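You operate a simulated robot arm through the tools that you are given. There is no shell and no other tool. Be economical: measure what you need, move in short steps, check, and stop when the job is done.

You are at the controls of a simulated robot arm. One attempt, no reset.

## Task
Put one of the orange plastic blocks from the bench top by the vice in the crushed bin.

Only the result counts: the job must be done as asked and must still hold three seconds after the hand-in. Knocking over, shifting, dropping, spilling or breaking anything else fails it.

## Robot
A 7-joint arm with a two-finger parallel gripper on a trunk, on a base that drives. Base frame: it is fixed to the floor where the robot stands at the start and does not move with it; the origin is under the middle of the robot, x ahead of it, y to its left, z up. Units: m, rad, N and s.
With the tool pointing down near the work surface it reaches from about 0.36 to 0.76 m from the robot's upright axis, wherever it stands. Its first joint turns from -2.007 to 2.007 rad. Places, roughly: crushed bin [0.6, 0.7, 0.8]. Payload 3.91 kg.
The tool frame sits at the grasp point between the pads (the TCP): z along the fingers, y along the line on which they close. The tips reach 0.03 m beyond it. Largest opening 0.11 m; finger width 0.02, thickness 0.01; the body of the gripper, 0.048 by 0.112 m, starts 0.055 m behind the TCP.
Orientation is that of the tool frame in the base frame, as [roll, pitch, yaw] about the fixed x, y, z axes, in that order (R = Rz(yaw) Ry(pitch) Rx(roll)). With the fingers straight down and closing along the base's y, the tool's x points along the base's -x, its y along +y and its z along -z.

## Interface
- The arm moves only by the tool arm_command. Its argument "deltas" is a list of rows, each a list of 3 entries, a list of its own where there are three numbers: the shift along the tool's x, y, z in units of 200 mm (1.0 is 200 mm), then the turn, a rotation vector about the tool's x, y, z in units of 180 degrees (1.0 is 180 degrees), then the closure, from 0 (fully open) to 1 (shut). In form: [[[dx, dy, dz], [rx, ry, rz], jaw], ...]. A call has 1 to 8 rows; each row is the pose to reach, as a shift and turn from the pose commanded when the call began, along the tool's axes at that moment. A call with a number of a shift or a turn outside -1 to 1 is refused whole. Each row takes 0.2 s and may step no farther than 0.05 m and 0.15 rad from the row before; otherwise, or with a gripper value out of range, the whole call is refused. A pose out of reach is approached as far as the arm can. The call stops where the force on the tool passes 40 N (or 10 N more than at its start, if that is more) or the arm is blocked; 0.2 s more then pass. The fingers move at their own pace (about 0.108 m/s each) and stop on an object; they squeeze with about 23 N. The grip force told is the motor's: it shows also when the fingers shut on nothing. Time passes only in rows, and 0.2 s behind the last, so rows that repeat a pose let the fingers close. The reply holds the time, the measured pose of the TCP, the force on the tool along the base axes, the opening and the grip force, in the units named above and with some noise.
- Cameras (640 x 400 px; columns grow to the right, rows downward): "scene" is now at [0.0186, 0.144, 1.5107]; the picture's right is [-0.02, -1.00, 0.00], its down [-0.76, 0.02, -0.65] and it looks along [0.65, -0.01, -0.76] (base axes); focal length 259 px, centre (320, 200). "wrist" rides on the gripper at [0.072, 0.017, -0.103] in the tool frame; the picture's right is [-0.23, 0.97, 0.00], its down [-0.76, -0.18, -0.62] and it looks along [-0.61, -0.14, 0.78] (tool axes); focal length 222 px, centre (320, 200).
- camera(camera): a new picture of that camera. The clock stands still meanwhile.
- raise_lower(by): slides the trunk up (or, below 0, down) by that many m; the arm and the scene camera ride with it, the base frame stays. It gives what a move gives, with no picture.
- drive_base(legs): drives the robot by 1 to 6 legs, each [ahead, turn to the left] in m and rad, along the robot's own axes; the way and the turn of a leg run together, so that a leg with both is an arc; at most 1.5 m and 3.142 rad a leg. The arm and the cameras ride along, it lands a little off, and it stops where it bumps. It gives what a move gives.
- head_to(pan, tilt): turns the head with the scene camera to pan (to the left, within 2.705 rad either way) and tilt (down, from -0.506 to 1.204), counted from straight ahead of the robot. It gives what a move gives.
- pixel_to_xyz(camera, pixels): for up to 12 pixels [column, row] of the newest picture of that camera ("zoom" is the newest enlarged one), the place [x, y, z] in the base frame of the surface seen there, good to about 0.003 m, but the place of the scene camera against the robot may be out by one fixed shift of up to 0.012 m in any direction. The clock stands still meanwhile.
- zoom(camera, box): a new picture of the part [left, top, right, bottom] of that camera's present view, enlarged. The clock stands still meanwhile.
- hand_in(): hands the job in; it is judged then, once.

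Go step by step. Measure first, check grasps and placings, and put right what went wrong. The budget is 80 turns and 48 pictures, counting those below and the enlarged ones. Unless the task says otherwise, let go and move clear before handing in, and close with one line.

The tools are called by a JSON object that holds its "op" and its "data". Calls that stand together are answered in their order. arm_command: Moves the arm, as the interface text tells. Its arguments: {"type":"object","properties":{"deltas":{"type":"array"}},"required":["deltas"]} The other tools are called the same way: raise_lower (by) slides the trunk up or down; drive_base (legs) drives the base; head_to (pan, tilt) turns the head that bears the scene camera; camera (camera) takes a picture; pixel_to_xyz (camera, pixels) gives the place of the surface under pixels of a picture; zoom (camera, box) takes an enlarged picture of a part of a camera's view; hand_in () hands the job in.

At the start:

```text
clock: 0.0
tcp_pos: [0.4687, 0.1895, 0.98]
tool_rot: [-3.141, 0.0, -3.14]
ft_force: [-0.2, 0.5, -0.3]
opening: 0.1102
finger_force: 0.1
trunk travel left (down, up): [-0.625, 0.365]
robot x, y, heading: [0.0026, 0.0003, 0.002]
head pan, tilt: [-0.021, 0.869]
```

scene: 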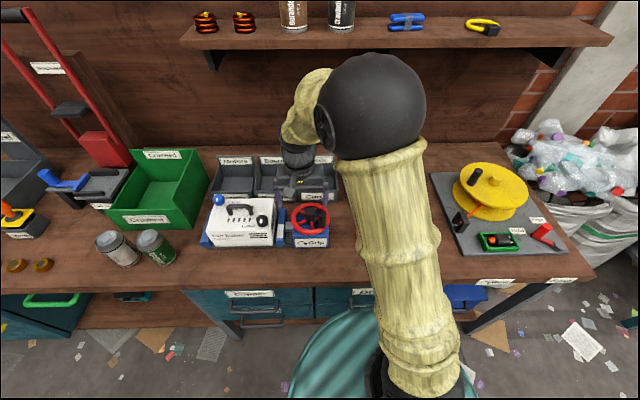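
wrist: 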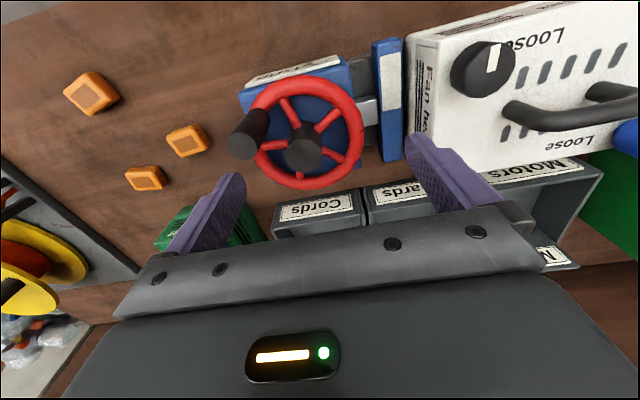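

The wrist picture shows three orange blocks at about (92,94), (187,140) and (145,178), and the scene shows the green "Crushed" bin around (160,185). I'll measure these and zoom in on the bin.

{"op": "pixel_to_xyz", "data": {"camera": "wrist", "pixels": [[92, 94], [187, 140], [145, 178], [170, 136], [202, 142], [185, 126], [190, 155], [66, 92], [118, 98], [85, 72], [98, 115], [250, 130]]}}

{"op": "zoom", "data": {"camera": "scene", "box": [60, 130, 260, 280]}}

{"op": "pixel_to_xyz", "data": {"camera": "scene", "pixels": [[160, 190], [127, 155], [188, 150], [110, 210], [180, 230], [145, 220], [165, 180], [155, 236], [205, 185], [125, 185]]}}

{"op": "zoom", "data": {"camera": "wrist", "box": [40, 40, 280, 210]}}

```text
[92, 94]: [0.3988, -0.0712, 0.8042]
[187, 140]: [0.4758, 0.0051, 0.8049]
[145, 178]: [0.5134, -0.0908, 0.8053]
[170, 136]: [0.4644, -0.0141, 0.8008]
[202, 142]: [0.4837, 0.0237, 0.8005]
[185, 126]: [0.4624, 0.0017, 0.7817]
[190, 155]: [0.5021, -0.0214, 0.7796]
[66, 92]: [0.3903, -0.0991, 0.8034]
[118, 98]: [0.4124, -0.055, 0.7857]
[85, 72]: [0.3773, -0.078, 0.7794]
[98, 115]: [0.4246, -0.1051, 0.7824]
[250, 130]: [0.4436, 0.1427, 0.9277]
```

```text
2.67 times, centred on (160, 205) of scene
```

zoom: 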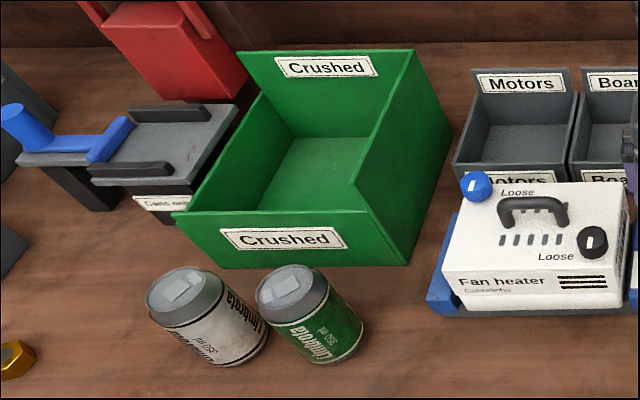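

```text
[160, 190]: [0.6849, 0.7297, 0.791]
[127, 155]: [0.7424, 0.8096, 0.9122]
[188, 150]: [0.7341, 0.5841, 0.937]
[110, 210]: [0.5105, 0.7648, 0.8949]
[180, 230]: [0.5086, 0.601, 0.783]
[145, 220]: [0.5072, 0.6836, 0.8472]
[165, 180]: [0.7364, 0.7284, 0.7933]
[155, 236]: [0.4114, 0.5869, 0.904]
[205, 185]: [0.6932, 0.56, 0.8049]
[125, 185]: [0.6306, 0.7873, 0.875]
```

```text
2.35 times, centred on (160, 125) of wrist
```

zoom: 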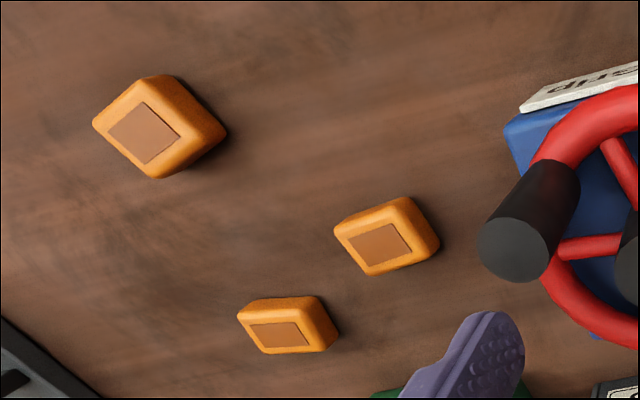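

The block at wrist pixel (187,140) lies at about [0.476, 0.005], with its top at about z 0.805. The vice's crank knob tops out near z 0.93, so I'll rise a little and move toward the blocks for a closer look.

{"op": "arm_command", "data": {"deltas": [[[0, 0, -0.2], [0, 0, 0], 0], [[0, -0.15, -0.3], [0, 0, 0], 0], [[0, -0.38, -0.3], [0, 0, 0], 0], [[0, -0.62, -0.3], [0, 0, 0], 0], [[0, -0.86, -0.3], [0, 0, 0], 0], [[0, -0.95, -0.3], [0, 0, 0], 0], [[0, -0.95, -0.3], [0, 0, 0], 0]]}}

{"op": "camera", "data": {"camera": "wrist"}}

```text
clock: 1.6
tcp_pos: [0.4663, 0.001, 1.039]
tool_rot: [3.141, -0.001, -3.141]
ft_force: [-0.4, 0.2, 0.3]
opening: 0.1099
finger_force: 0.1
trunk travel left (down, up): [-0.625, 0.365]
robot x, y, heading: [0.0006, 0.004, 0.001]
head pan, tilt: [-0.021, 0.869]
```

```text
43 pictures are left
```

wrist: 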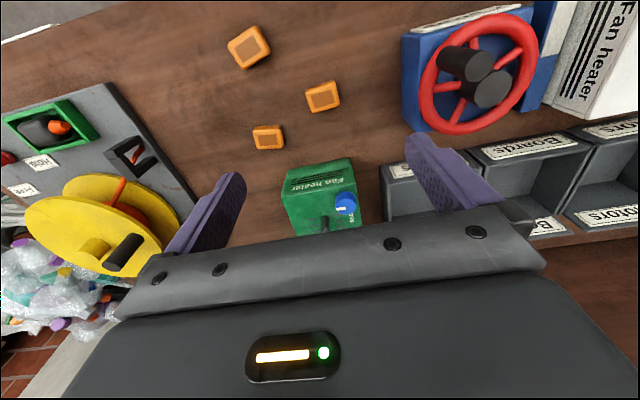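

The three blocks are at (250,47), (322,96) and (268,137). I'll zoom in and measure their corners.

{"op": "zoom", "data": {"camera": "wrist", "box": [210, 10, 370, 160]}}

```text
2.67 times, centred on (290, 85) of wrist
```

zoom: 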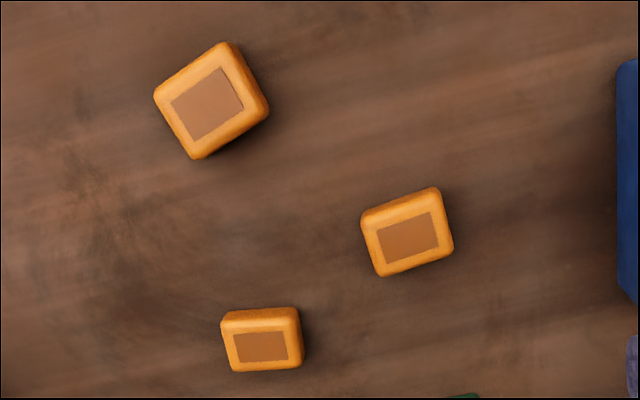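

{"op": "pixel_to_xyz", "data": {"camera": "zoom", "pixels": [[408, 238], [377, 227], [432, 212], [438, 248], [385, 264], [262, 347], [234, 335], [286, 332], [290, 361], [238, 363], [207, 104], [366, 226]]}}

```text
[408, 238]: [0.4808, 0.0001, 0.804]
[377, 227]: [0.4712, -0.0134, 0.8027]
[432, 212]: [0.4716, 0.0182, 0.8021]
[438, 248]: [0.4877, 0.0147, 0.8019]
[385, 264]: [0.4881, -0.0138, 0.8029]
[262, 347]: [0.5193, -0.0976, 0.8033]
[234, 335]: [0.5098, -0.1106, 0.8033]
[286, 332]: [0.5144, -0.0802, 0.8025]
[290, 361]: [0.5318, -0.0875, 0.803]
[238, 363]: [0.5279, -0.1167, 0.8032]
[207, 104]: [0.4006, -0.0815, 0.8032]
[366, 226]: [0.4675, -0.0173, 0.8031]
```

The block at zoom pixel (408,238) is centred at about [0.480, 0.001] and lines up with the base axes, roughly 0.037 m along y. I'll lower over it with the jaws partly closed.

{"op": "arm_command", "data": {"deltas": [[[-0.068, 0, 0.1], [0, 0, 0], 0.25], [[-0.068, 0, 0.3], [0, 0, 0], 0.25], [[-0.068, 0, 0.5], [0, 0, 0], 0.25], [[-0.068, 0, 0.7], [0, 0, 0], 0.25], [[-0.068, 0, 0.8], [0, 0, 0], 0.25], [[-0.068, 0, 0.8], [0, 0, 0], 0.25]]}}

{"op": "camera", "data": {"camera": "wrist"}}

```text
clock: 3.0
tcp_pos: [0.482, -0.0007, 0.8798]
tool_rot: [-3.141, -0.001, 3.141]
ft_force: [0.1, 0.1, -0.2]
opening: 0.0824
finger_force: 0.1
trunk travel left (down, up): [-0.625, 0.365]
robot x, y, heading: [-0.0016, 0.0008, -0.0]
head pan, tilt: [-0.021, 0.869]
```

```text
41 pictures are left
```

wrist: 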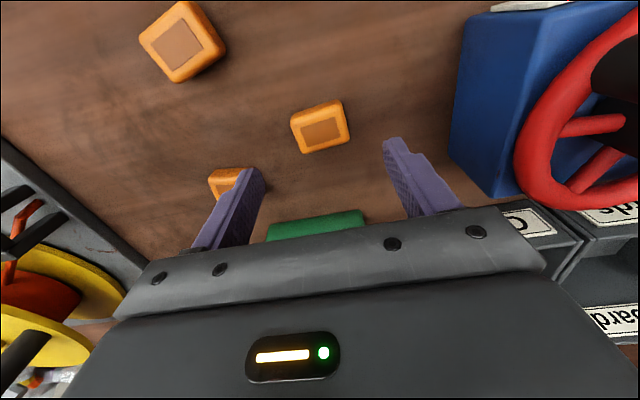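

The block is at (321,127), centred between the jaws. I'll measure it again, together with the green case behind it at (315,222), the vice edge and the neighbouring block.

{"op": "pixel_to_xyz", "data": {"camera": "wrist", "pixels": [[321, 132], [297, 128], [343, 119], [305, 150], [346, 137], [315, 222], [455, 130], [490, 190], [590, 170], [215, 182], [315, 235]]}}

```text
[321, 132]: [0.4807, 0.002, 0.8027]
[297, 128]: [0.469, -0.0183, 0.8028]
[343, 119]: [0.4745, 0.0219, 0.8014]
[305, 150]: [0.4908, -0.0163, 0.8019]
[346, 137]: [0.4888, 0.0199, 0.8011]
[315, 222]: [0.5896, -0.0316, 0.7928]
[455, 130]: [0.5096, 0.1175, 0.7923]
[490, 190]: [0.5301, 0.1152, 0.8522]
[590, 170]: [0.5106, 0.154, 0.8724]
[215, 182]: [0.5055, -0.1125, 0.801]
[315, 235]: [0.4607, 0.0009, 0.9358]
```

The block's centre is confirmed at about [0.481, 0.001], and the fingers have clearance all round. I'll go down to TCP z of about 0.815 and close.

{"op": "arm_command", "data": {"deltas": [[[0, 0.008, 0.15], [0, 0, 0], 0.25], [[0, 0.008, 0.27], [0, 0, 0], 0.25], [[0, 0.008, 0.325], [0, 0, 0], 0.25], [[0, 0.008, 0.325], [0, 0, 0], 0.5], [[0, 0.008, 0.325], [0, 0, 0], 1], [[0, 0.008, 0.325], [0, 0, 0], 1], [[0, 0.008, 0.325], [0, 0, 0], 1], [[0, 0.008, 0.325], [0, 0, 0], 1]]}}

```text
clock: 4.8
tcp_pos: [0.4812, 0.0009, 0.816]
tool_rot: [-3.141, 0.001, 3.141]
ft_force: [0.0, -0.1, 0.3]
opening: 0.0449
finger_force: 22.9
trunk travel left (down, up): [-0.625, 0.365]
robot x, y, heading: [0.0009, 0.0006, -0.002]
head pan, tilt: [-0.021, 0.869]
```

The fingers stopped at 0.045 m with 23 N, so the block is gripped. I'll lift it and check.

{"op": "arm_command", "data": {"deltas": [[[0, 0, -0.1], [0, 0, 0], 1], [[0, 0, -0.3], [0, 0, 0], 1], [[0, 0, -0.5], [0, 0, 0], 1], [[0, 0, -0.7], [0, 0, 0], 1], [[0, 0, -0.9], [0, 0, 0], 1], [[0, 0, -1.0], [0, 0, 0], 1], [[0, 0, -1.0], [0, 0, 0], 1]]}}

{"op": "camera", "data": {"camera": "wrist"}}

{"op": "camera", "data": {"camera": "scene"}}

```text
clock: 6.4
tcp_pos: [0.4818, 0.0018, 1.0151]
tool_rot: [3.14, 0.0, -3.141]
ft_force: [-0.4, 0.4, -0.1]
opening: 0.0002
finger_force: 22.6
trunk travel left (down, up): [-0.625, 0.365]
robot x, y, heading: [-0.0024, 0.0008, 0.001]
head pan, tilt: [-0.021, 0.869]
```

```text
40 pictures are left
```

wrist: 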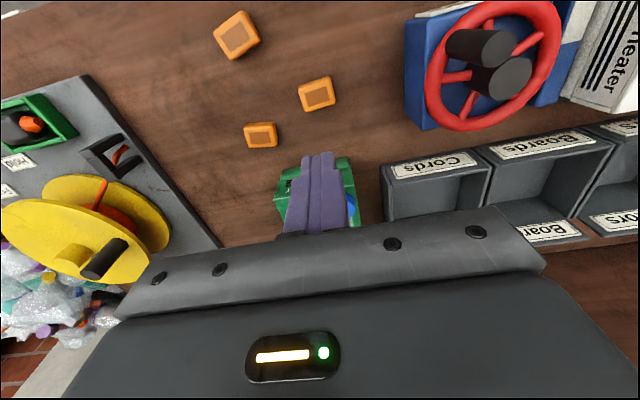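

```text
39 pictures are left
```

scene: 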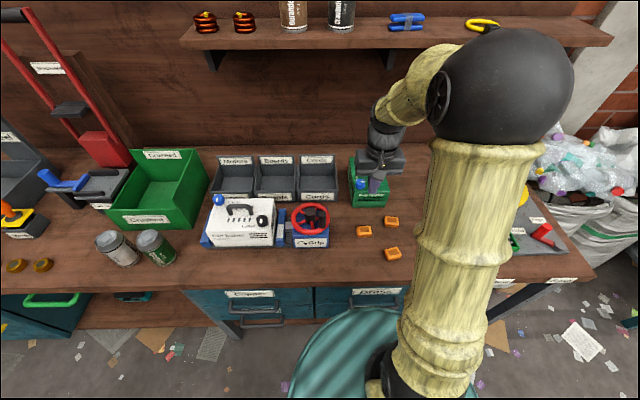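

The jaws shut on nothing (opening 0.0002) and the block is still on the bench at (316,94). I'll zoom in to see its shape and whether it shifted.

{"op": "zoom", "data": {"camera": "wrist", "box": [270, 60, 360, 130]}}

{"op": "pixel_to_xyz", "data": {"camera": "zoom", "pixels": [[320, 240], [200, 180], [420, 120], [480, 300], [250, 370], [190, 170], [450, 110], [330, 370]]}}

{"op": "zoom", "data": {"camera": "scene", "box": [340, 200, 420, 270]}}

```text
5.71 times, centred on (315, 95) of wrist
```

zoom: 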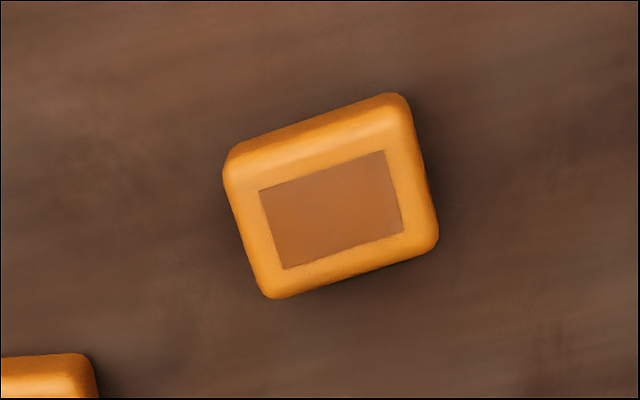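

```text
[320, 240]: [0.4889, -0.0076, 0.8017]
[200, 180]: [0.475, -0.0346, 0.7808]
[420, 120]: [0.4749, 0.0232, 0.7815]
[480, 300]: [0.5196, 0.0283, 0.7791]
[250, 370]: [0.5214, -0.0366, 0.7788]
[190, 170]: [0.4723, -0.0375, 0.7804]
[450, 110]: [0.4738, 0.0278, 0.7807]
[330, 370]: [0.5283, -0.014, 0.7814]
```

```text
5.71 times, centred on (380, 235) of scene
```

zoom: 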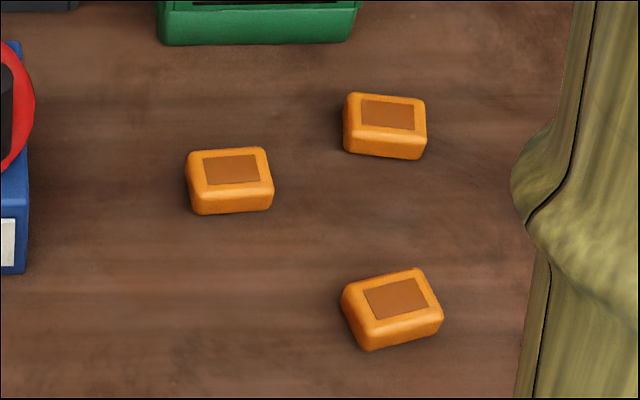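

There is no taper, only rounded edges, and the block looks nearly in place. My grip was probably too high or the lift too brisk. I'll remeasure its centre, then grip lower and lift slowly.

{"op": "zoom", "data": {"camera": "wrist", "box": [270, 60, 360, 130]}}

{"op": "pixel_to_xyz", "data": {"camera": "zoom", "pixels": [[330, 209], [262, 192], [383, 153], [403, 233], [284, 268], [238, 175], [398, 120], [430, 240], [265, 285], [420, 175], [245, 225]]}}

```text
5.71 times, centred on (315, 95) of wrist
```

zoom: 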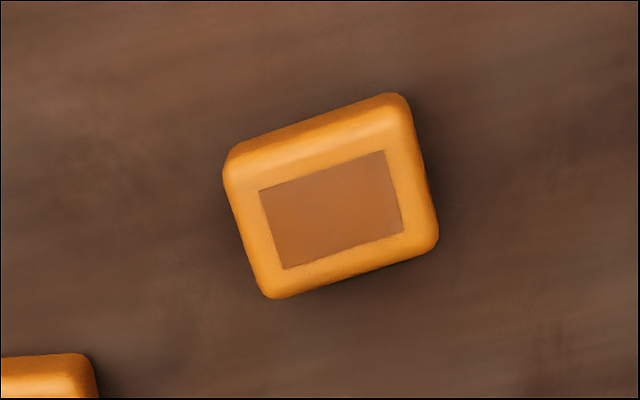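

```text
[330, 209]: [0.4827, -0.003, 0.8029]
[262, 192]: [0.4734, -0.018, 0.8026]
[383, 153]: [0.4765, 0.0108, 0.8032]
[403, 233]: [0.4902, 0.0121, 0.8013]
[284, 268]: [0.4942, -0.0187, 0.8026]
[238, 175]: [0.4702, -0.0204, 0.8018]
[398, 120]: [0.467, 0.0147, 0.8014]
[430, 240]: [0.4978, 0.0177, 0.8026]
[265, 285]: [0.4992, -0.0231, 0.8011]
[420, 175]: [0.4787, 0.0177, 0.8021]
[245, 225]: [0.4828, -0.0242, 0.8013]
```

The block's centre is now about [0.4835, -0.003] with no yaw. I'll open and descend.

{"op": "arm_command", "data": {"deltas": [[[0, 0, 0], [0, 0, 0], 0.25], [[-0.01, -0.025, 0.2], [0, 0, 0], 0.25], [[-0.01, -0.025, 0.4], [0, 0, 0], 0.25], [[-0.01, -0.025, 0.6], [0, 0, 0], 0.25], [[-0.01, -0.025, 0.8], [0, 0, 0], 0.25], [[-0.01, -0.025, 0.9], [0, 0, 0], 0.25], [[-0.01, -0.025, 0.96], [0, 0, 0], 0.25], [[-0.01, -0.025, 1.0], [0, 0, 0], 0.25]]}}

{"op": "arm_command", "data": {"deltas": [[[0, 0, 0.006], [0, 0, 0], 0.25], [[0, 0, 0.012], [0, 0, 0], 0.25], [[0, 0, 0.012], [0, 0, 0], 0.4], [[0, 0, 0.012], [0, 0, 0], 0.6], [[0, 0, 0.012], [0, 0, 0], 1], [[0, 0, 0.012], [0, 0, 0], 1], [[0, 0, 0.012], [0, 0, 0], 1], [[0, 0, 0.012], [0, 0, 0], 1]]}}

{"op": "camera", "data": {"camera": "wrist"}}

```text
clock: 8.2
tcp_pos: [0.4843, -0.0047, 0.8162]
tool_rot: [3.141, 0.0, -3.141]
ft_force: [0.0, -0.1, -0.1]
opening: 0.0824
finger_force: 0.1
trunk travel left (down, up): [-0.625, 0.365]
robot x, y, heading: [0.0018, -0.0003, 0.002]
head pan, tilt: [-0.021, 0.869]
```

```text
clock: 10.0
tcp_pos: [0.4847, -0.0034, 0.8127]
tool_rot: [3.141, 0.0, 3.141]
ft_force: [0.6, 0.2, 0.1]
opening: 0.0449
finger_force: 23.0
trunk travel left (down, up): [-0.625, 0.365]
robot x, y, heading: [-0.001, -0.0027, -0.0]
head pan, tilt: [-0.021, 0.869]
```

```text
35 pictures are left
```

wrist: 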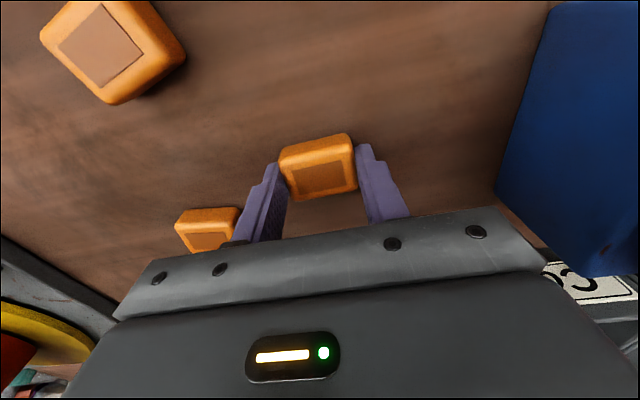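

Gripped again at 0.045 m, but in the picture the fingers (tips near (275,170) and (368,150)) may sit off-centre on the block. I'll zoom in to check.

{"op": "zoom", "data": {"camera": "wrist", "box": [220, 110, 420, 250]}}

{"op": "pixel_to_xyz", "data": {"camera": "wrist", "pixels": [[318, 180], [284, 156], [345, 140], [350, 185], [298, 195], [270, 170], [365, 150], [375, 160], [282, 175]]}}

```text
2.86 times, centred on (320, 180) of wrist
```

zoom: 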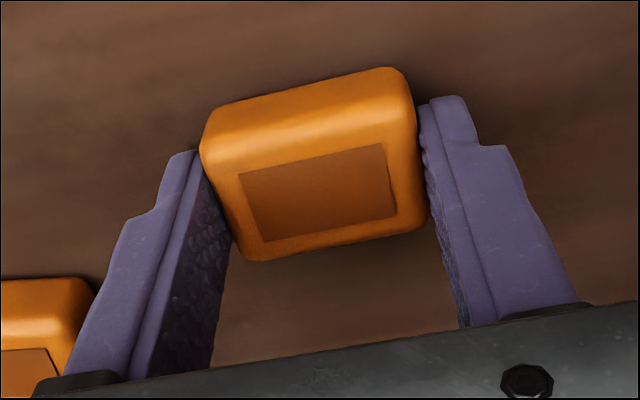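

```text
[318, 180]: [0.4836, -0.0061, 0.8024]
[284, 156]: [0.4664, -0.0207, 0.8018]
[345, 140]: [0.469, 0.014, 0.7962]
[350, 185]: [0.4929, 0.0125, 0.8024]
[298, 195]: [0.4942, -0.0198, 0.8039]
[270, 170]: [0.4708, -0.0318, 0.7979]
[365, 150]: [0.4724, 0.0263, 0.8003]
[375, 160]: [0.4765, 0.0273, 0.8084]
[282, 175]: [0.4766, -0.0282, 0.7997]
```

The pads are centred on the block's sides. I'll lift very slowly and watch the opening.

{"op": "arm_command", "data": {"deltas": [[[0, 0, -0.005], [0, 0, 0], 1], [[0, 0, -0.01], [0, 0, 0], 1], [[0, 0, -0.02], [0, 0, 0], 1], [[0, 0, -0.03], [0, 0, 0], 1], [[0, 0, -0.04], [0, 0, 0], 1], [[0, 0, -0.05], [0, 0, 0], 1]]}}

{"op": "zoom", "data": {"camera": "wrist", "box": [220, 110, 420, 250]}}

```text
clock: 11.4
tcp_pos: [0.4835, -0.0037, 0.8236]
tool_rot: [3.141, 0.0, -3.141]
ft_force: [0.6, 0.3, -0.7]
opening: 0.0448
finger_force: 22.9
trunk travel left (down, up): [-0.625, 0.365]
robot x, y, heading: [-0.0045, 0.0004, -0.002]
head pan, tilt: [-0.021, 0.869]
```

```text
2.86 times, centred on (320, 180) of wrist
```

zoom: 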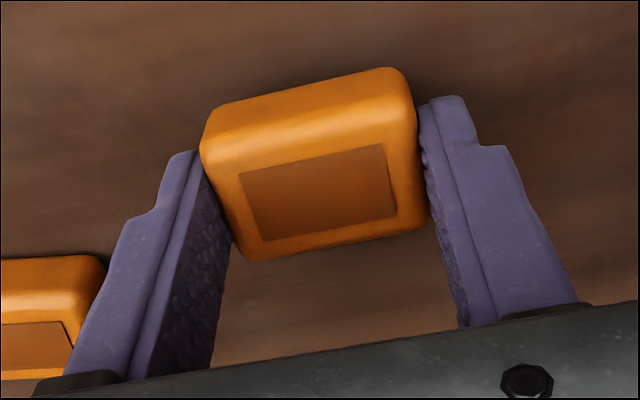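

The block is rising with the fingers: it hasn't moved relative to the pads, and a shadow has opened beneath it. I'll keep going gently.

{"op": "arm_command", "data": {"deltas": [[[0, 0, -0.02], [0, 0, 0], 1], [[0, 0, -0.05], [0, 0, 0], 1], [[0, 0, -0.09], [0, 0, 0], 1], [[0, 0, -0.13], [0, 0, 0], 1], [[0, 0, -0.17], [0, 0, 0], 1], [[0, 0, -0.21], [0, 0, 0], 1], [[0, 0, -0.24], [0, 0, 0], 1], [[0, 0, -0.25], [0, 0, 0], 1]]}}

{"op": "zoom", "data": {"camera": "wrist", "box": [220, 110, 420, 250]}}

```text
clock: 13.2
tcp_pos: [0.4845, -0.005, 0.8733]
tool_rot: [-3.141, 0.001, -3.141]
ft_force: [0.6, 0.7, -0.4]
opening: 0.0453
finger_force: 22.6
trunk travel left (down, up): [-0.625, 0.365]
robot x, y, heading: [-0.0019, 0.0011, -0.005]
head pan, tilt: [-0.021, 0.869]
```

```text
2.86 times, centred on (320, 180) of wrist
```

zoom: 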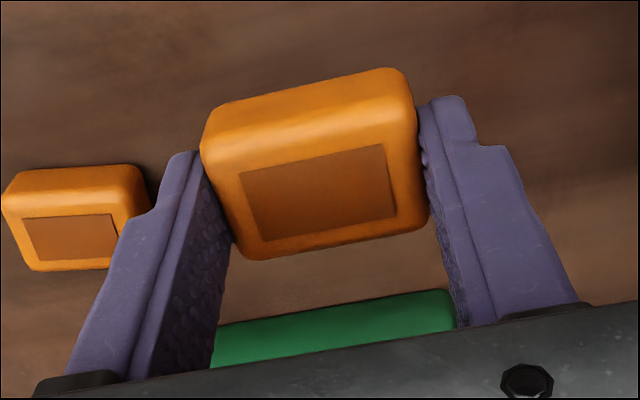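

Still held firmly. I'll lift gently to about z 1.07.

{"op": "arm_command", "data": {"deltas": [[[0, 0, -0.08], [0, 0, 0], 1], [[0, 0, -0.2], [0, 0, 0], 1], [[0, 0, -0.35], [0, 0, 0], 1], [[0, 0, -0.5], [0, 0, 0], 1], [[0, 0, -0.65], [0, 0, 0], 1], [[0, 0, -0.8], [0, 0, 0], 1], [[0, 0, -0.92], [0, 0, 0], 1], [[0, 0, -1.0], [0, 0, 0], 1]]}}

{"op": "raise_lower", "data": {"by": 0.06}}

{"op": "head_to", "data": {"pan": 0.8, "tilt": 0.8}}

{"op": "camera", "data": {"camera": "scene"}}

```text
clock: 15.0
tcp_pos: [0.4829, -0.003, 1.0734]
tool_rot: [3.141, 0.001, 3.141]
ft_force: [-0.9, 0.2, -0.2]
opening: 0.0451
finger_force: 23.2
trunk travel left (down, up): [-0.625, 0.365]
robot x, y, heading: [0.0026, -0.0014, -0.002]
head pan, tilt: [-0.021, 0.869]
```

```text
clock: 16.0
tcp_pos: [0.4842, -0.0028, 1.1312]
tool_rot: [3.142, 0.0, -3.14]
ft_force: [0.0, -0.3, -0.8]
opening: 0.0449
finger_force: 22.8
trunk travel left (down, up): [-0.685, 0.305]
robot x, y, heading: [0.0003, -0.0016, 0.001]
head pan, tilt: [-0.021, 0.869]
```

```text
clock: 17.1
tcp_pos: [0.4844, -0.0034, 1.1312]
tool_rot: [3.141, 0.0, 3.14]
ft_force: [-0.3, 0.3, -0.8]
opening: 0.045
finger_force: 23.6
trunk travel left (down, up): [-0.685, 0.305]
robot x, y, heading: [-0.0001, -0.0022, -0.0]
head pan, tilt: [0.799, 0.799]
```

```text
31 pictures are left
```

scene: 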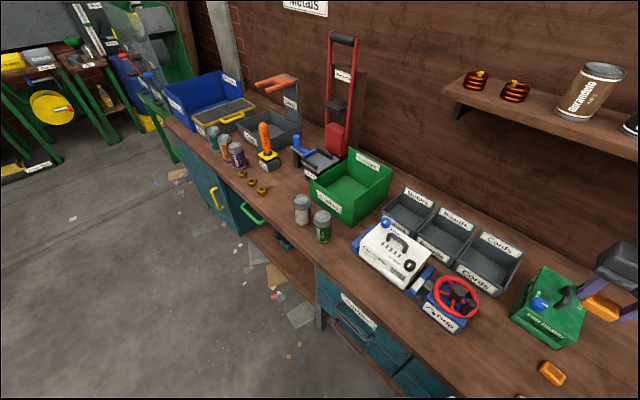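

The block is still held (opening 0.045) at z 1.13. The floor along the bench is clear, so I'll measure the bench edge, the bin rim and nearby tall items before driving.

{"op": "pixel_to_xyz", "data": {"camera": "scene", "pixels": [[345, 198], [317, 181], [376, 154], [392, 172], [347, 222], [310, 280], [355, 345], [342, 40], [264, 125], [450, 105], [302, 198], [323, 215]]}}

```text
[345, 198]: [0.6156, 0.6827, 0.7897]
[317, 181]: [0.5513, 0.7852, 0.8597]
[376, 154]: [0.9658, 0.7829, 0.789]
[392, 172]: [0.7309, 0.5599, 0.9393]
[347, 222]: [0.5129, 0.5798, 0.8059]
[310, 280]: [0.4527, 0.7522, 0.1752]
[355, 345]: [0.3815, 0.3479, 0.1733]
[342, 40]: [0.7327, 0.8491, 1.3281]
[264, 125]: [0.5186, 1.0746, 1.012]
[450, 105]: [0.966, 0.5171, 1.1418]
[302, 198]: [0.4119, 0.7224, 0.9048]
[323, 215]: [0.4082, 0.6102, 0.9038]
```

The bin interior spans about x 0.53–0.74 and y 0.58–0.80, with its floor at z 0.79. The tall red tool is out of the arm's sweep. I'll turn left, drive along the bench about 0.67 m, and turn back.

{"op": "drive_base", "data": {"legs": [[0, 1.571]]}}

{"op": "drive_base", "data": {"legs": [[0.67, 0]]}}

```text
clock: 21.3
tcp_pos: [0.0214, 0.4842, 1.1329]
tool_rot: [3.141, 0.0, -1.608]
ft_force: [0.2, 0.3, -0.2]
opening: 0.045
finger_force: 22.5
trunk travel left (down, up): [-0.685, 0.305]
robot x, y, heading: [0.0001, -0.0019, 1.531]
head pan, tilt: [0.799, 0.799]
```

```text
clock: 25.0
tcp_pos: [0.0492, 1.1482, 1.1324]
tool_rot: [3.14, 0.0, -1.614]
ft_force: [0.2, -0.2, 0.2]
opening: 0.0448
finger_force: 22.9
trunk travel left (down, up): [-0.685, 0.305]
robot x, y, heading: [0.0235, 0.6631, 1.532]
head pan, tilt: [0.799, 0.799]
```

The robot is at (0.02, 0.66) with the block held. I'll turn back to face the bin.

{"op": "drive_base", "data": {"legs": [[0, -1.5]]}}

{"op": "head_to", "data": {"pan": 0.0, "tilt": 0.87}}

{"op": "camera", "data": {"camera": "scene"}}

{"op": "camera", "data": {"camera": "wrist"}}

```text
clock: 29.1
tcp_pos: [0.5097, 0.6753, 1.1321]
tool_rot: [3.141, -0.001, -3.117]
ft_force: [-0.2, -0.4, 0.0]
opening: 0.045
finger_force: 23.1
trunk travel left (down, up): [-0.685, 0.305]
robot x, y, heading: [0.0256, 0.6653, 0.027]
head pan, tilt: [0.799, 0.799]
```

```text
clock: 30.2
tcp_pos: [0.51, 0.6751, 1.1312]
tool_rot: [-3.141, 0.001, -3.116]
ft_force: [-0.5, 0.1, -0.3]
opening: 0.0449
finger_force: 23.1
trunk travel left (down, up): [-0.685, 0.305]
robot x, y, heading: [0.0246, 0.666, 0.025]
head pan, tilt: [0.0, 0.869]
```

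```text
30 pictures are left
```

scene: 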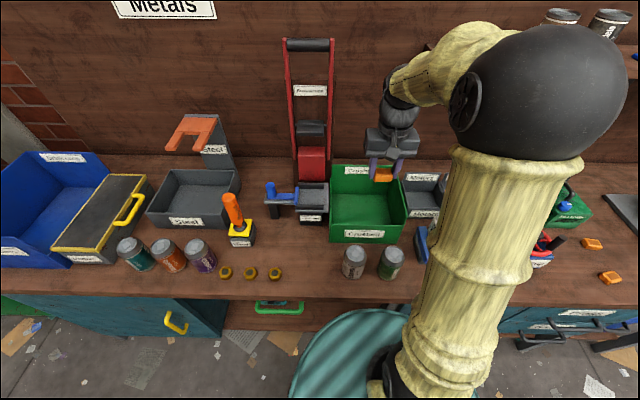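

```text
29 pictures are left
```

wrist: 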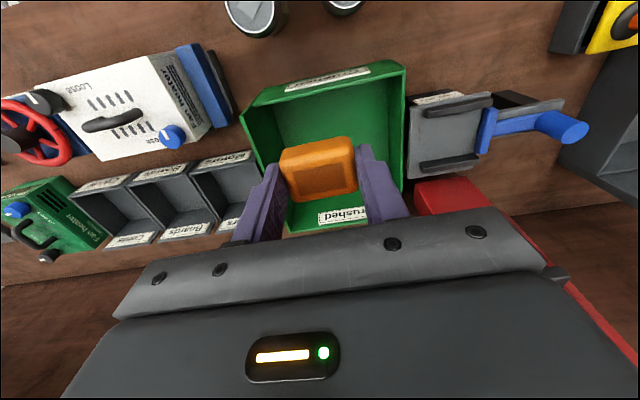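

The bin is right ahead: its front rim runs from (245,108) to (403,63) in the wrist picture. I'll measure its corners with the wrist camera.

{"op": "pixel_to_xyz", "data": {"camera": "wrist", "pixels": [[245, 106], [402, 66], [325, 120], [270, 120], [375, 110], [320, 85], [404, 165], [258, 165], [300, 222], [345, 215], [380, 85], [270, 140]]}}

{"op": "pixel_to_xyz", "data": {"camera": "scene", "pixels": [[332, 168], [404, 214], [332, 224], [365, 205], [345, 190], [385, 205], [352, 222], [396, 185]]}}

```text
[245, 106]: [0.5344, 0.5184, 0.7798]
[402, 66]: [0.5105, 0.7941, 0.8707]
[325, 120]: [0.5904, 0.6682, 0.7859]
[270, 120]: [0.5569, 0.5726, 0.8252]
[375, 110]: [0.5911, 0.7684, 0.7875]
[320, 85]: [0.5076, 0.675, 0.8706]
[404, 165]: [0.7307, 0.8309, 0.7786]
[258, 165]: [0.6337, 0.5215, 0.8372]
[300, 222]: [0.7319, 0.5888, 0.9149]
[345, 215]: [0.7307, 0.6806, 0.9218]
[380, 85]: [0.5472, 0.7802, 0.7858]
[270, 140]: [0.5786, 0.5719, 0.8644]
```

```text
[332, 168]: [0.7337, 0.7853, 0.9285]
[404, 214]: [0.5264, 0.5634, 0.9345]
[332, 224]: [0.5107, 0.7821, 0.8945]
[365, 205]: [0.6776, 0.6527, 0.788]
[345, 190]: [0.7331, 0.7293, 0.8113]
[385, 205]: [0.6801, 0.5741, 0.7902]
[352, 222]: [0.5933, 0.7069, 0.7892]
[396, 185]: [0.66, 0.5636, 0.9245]
```

The bin interior is about x 0.515–0.73, y 0.57–0.785, floor z 0.788, side rims up to about 0.935. I'll move over the middle at [0.62, 0.68], then start down.

{"op": "arm_command", "data": {"deltas": [[[-0.08, 0, 0], [0, 0, 0], 1], [[-0.22, 0, 0], [0, 0, 0], 1], [[-0.36, 0, 0], [0, 0, 0], 1], [[-0.48, 0, 0], [0, 0, 0], 1], [[-0.55, 0, 0.05], [0, 0, 0], 1], [[-0.55, 0, 0.2], [0, 0, 0], 1], [[-0.55, 0, 0.36], [0, 0, 0], 1], [[-0.55, 0, 0.45], [0, 0, 0], 1]]}}

{"op": "camera", "data": {"camera": "wrist"}}

{"op": "camera", "data": {"camera": "scene"}}

```text
clock: 32.0
tcp_pos: [0.6202, 0.6775, 1.0426]
tool_rot: [3.141, 0.0, -3.117]
ft_force: [0.0, 0.5, -1.0]
opening: 0.0447
finger_force: 23.1
trunk travel left (down, up): [-0.685, 0.305]
robot x, y, heading: [0.0264, 0.6681, 0.02]
head pan, tilt: [0.0, 0.869]
```

```text
28 pictures are left
```

wrist: 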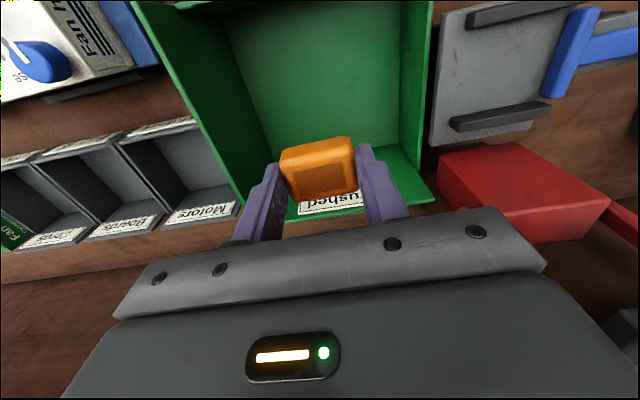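

```text
27 pictures are left
```

scene: 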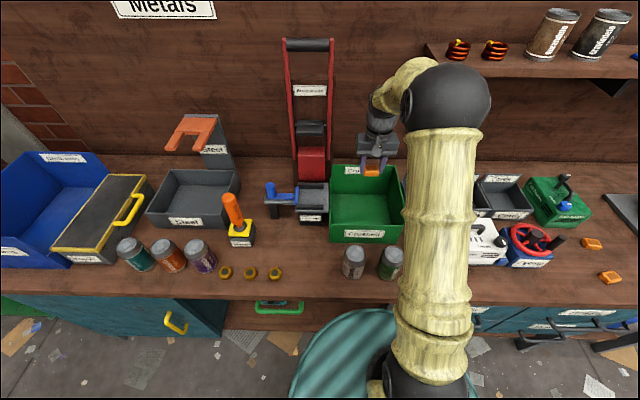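

The TCP is over the middle of the bin with the block held at (318,167), and the descent path looks clear. I'll lower into the bin.

{"op": "arm_command", "data": {"deltas": [[[0, 0.01, 0.12], [0, 0, 0], 1], [[0, 0.01, 0.26], [0, 0, 0], 1], [[0, 0.01, 0.4], [0, 0, 0], 1], [[0, 0.01, 0.54], [0, 0, 0], 1], [[0, 0.01, 0.68], [0, 0, 0], 1], [[0, 0.01, 0.82], [0, 0, 0], 1], [[0, 0.01, 0.93], [0, 0, 0], 1], [[0, 0.01, 1.0], [0, 0, 0], 1]]}}

{"op": "camera", "data": {"camera": "wrist"}}

```text
clock: 33.8
tcp_pos: [0.6205, 0.6809, 0.8414]
tool_rot: [-3.141, 0.0, -3.117]
ft_force: [0.2, -0.4, -0.6]
opening: 0.0446
finger_force: 22.6
trunk travel left (down, up): [-0.685, 0.305]
robot x, y, heading: [0.0234, 0.6661, 0.023]
head pan, tilt: [0.0, 0.869]
```

```text
26 pictures are left
```

wrist: 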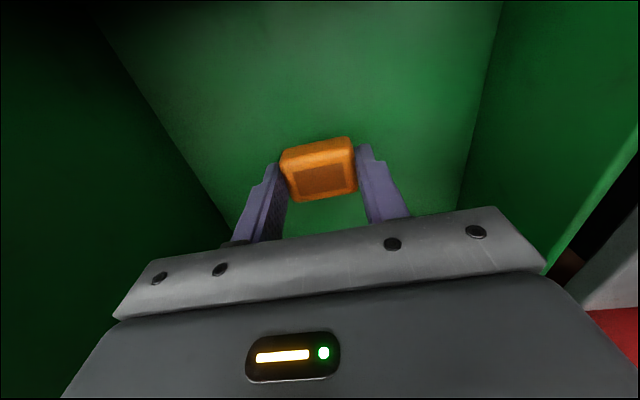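

The block is inside the bin, about 2 cm above the floor. I'll lower another 15 mm, open gently, and rise straight out.

{"op": "arm_command", "data": {"deltas": [[[0, 0, 0.04], [0, 0, 0], 1], [[0, 0, 0.08], [0, 0, 0], 1], [[0, 0, 0.08], [0, 0, 0], 0.5], [[0, 0, 0.08], [0, 0, 0], 0.35], [[0, 0, 0.08], [0, 0, 0], 0.35], [[0, 0, 0.02], [0, 0, 0], 0.35], [[0, 0, -0.1], [0, 0, 0], 0.35], [[0, 0, -0.25], [0, 0, 0], 0.35]]}}

{"op": "arm_command", "data": {"deltas": [[[0, 0, -0.2], [0, 0, 0], 0.35], [[0, 0, -0.4], [0, 0, 0], 0.35], [[0, 0, -0.6], [0, 0, 0], 0.35], [[0, 0, -0.8], [0, 0, 0], 0.35], [[0, 0, -0.95], [0, 0, 0], 0.35], [[0, 0, -0.95], [0, 0, 0], 0.35]]}}

{"op": "camera", "data": {"camera": "wrist"}}

{"op": "camera", "data": {"camera": "scene"}}

```text
clock: 35.6
tcp_pos: [0.6187, 0.6797, 0.8925]
tool_rot: [-3.141, 0.001, -3.118]
ft_force: [0.1, -0.3, -0.1]
opening: 0.0716
finger_force: 0.2
trunk travel left (down, up): [-0.685, 0.305]
robot x, y, heading: [0.0288, 0.6658, 0.027]
head pan, tilt: [0.0, 0.869]
```

```text
clock: 37.0
tcp_pos: [0.6205, 0.6783, 1.0816]
tool_rot: [-3.141, -0.001, -3.116]
ft_force: [-0.5, 0.0, -0.3]
opening: 0.0717
finger_force: 0.0
trunk travel left (down, up): [-0.685, 0.305]
robot x, y, heading: [0.0264, 0.6638, 0.02]
head pan, tilt: [0.0, 0.869]
```

```text
25 pictures are left
```

wrist: 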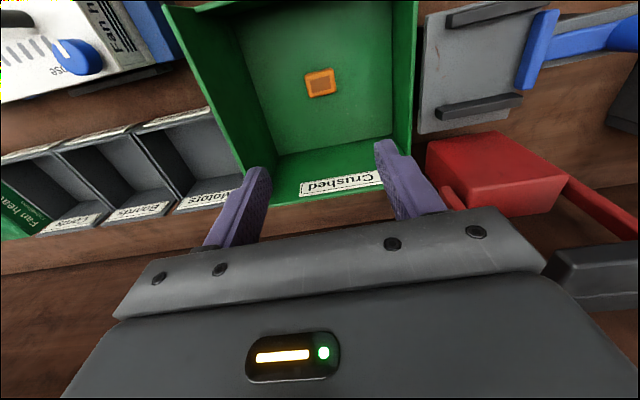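

```text
24 pictures are left
```

scene: 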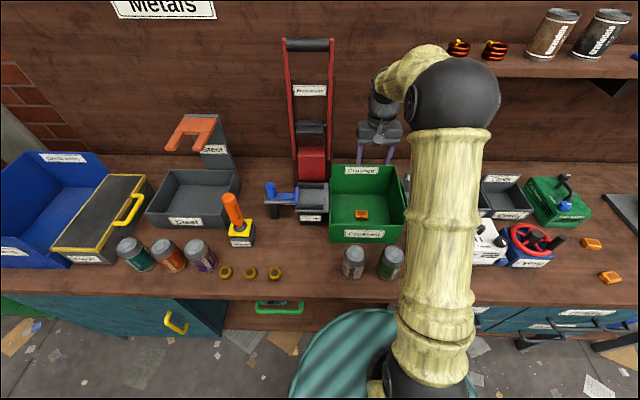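

The block lies on the bin floor at (320,82) in the wrist picture and (361,214) in the scene. The gripper is clear above the bin and nothing else has been disturbed, so I'm handing in.

{"op": "hand_in", "data": {}}

```text
The job is handed in.
```

One orange block from by the vice is on the floor of the crushed bin. My first grip slipped and nudged the block a few millimetres; the second held, and I saw nothing else moved.
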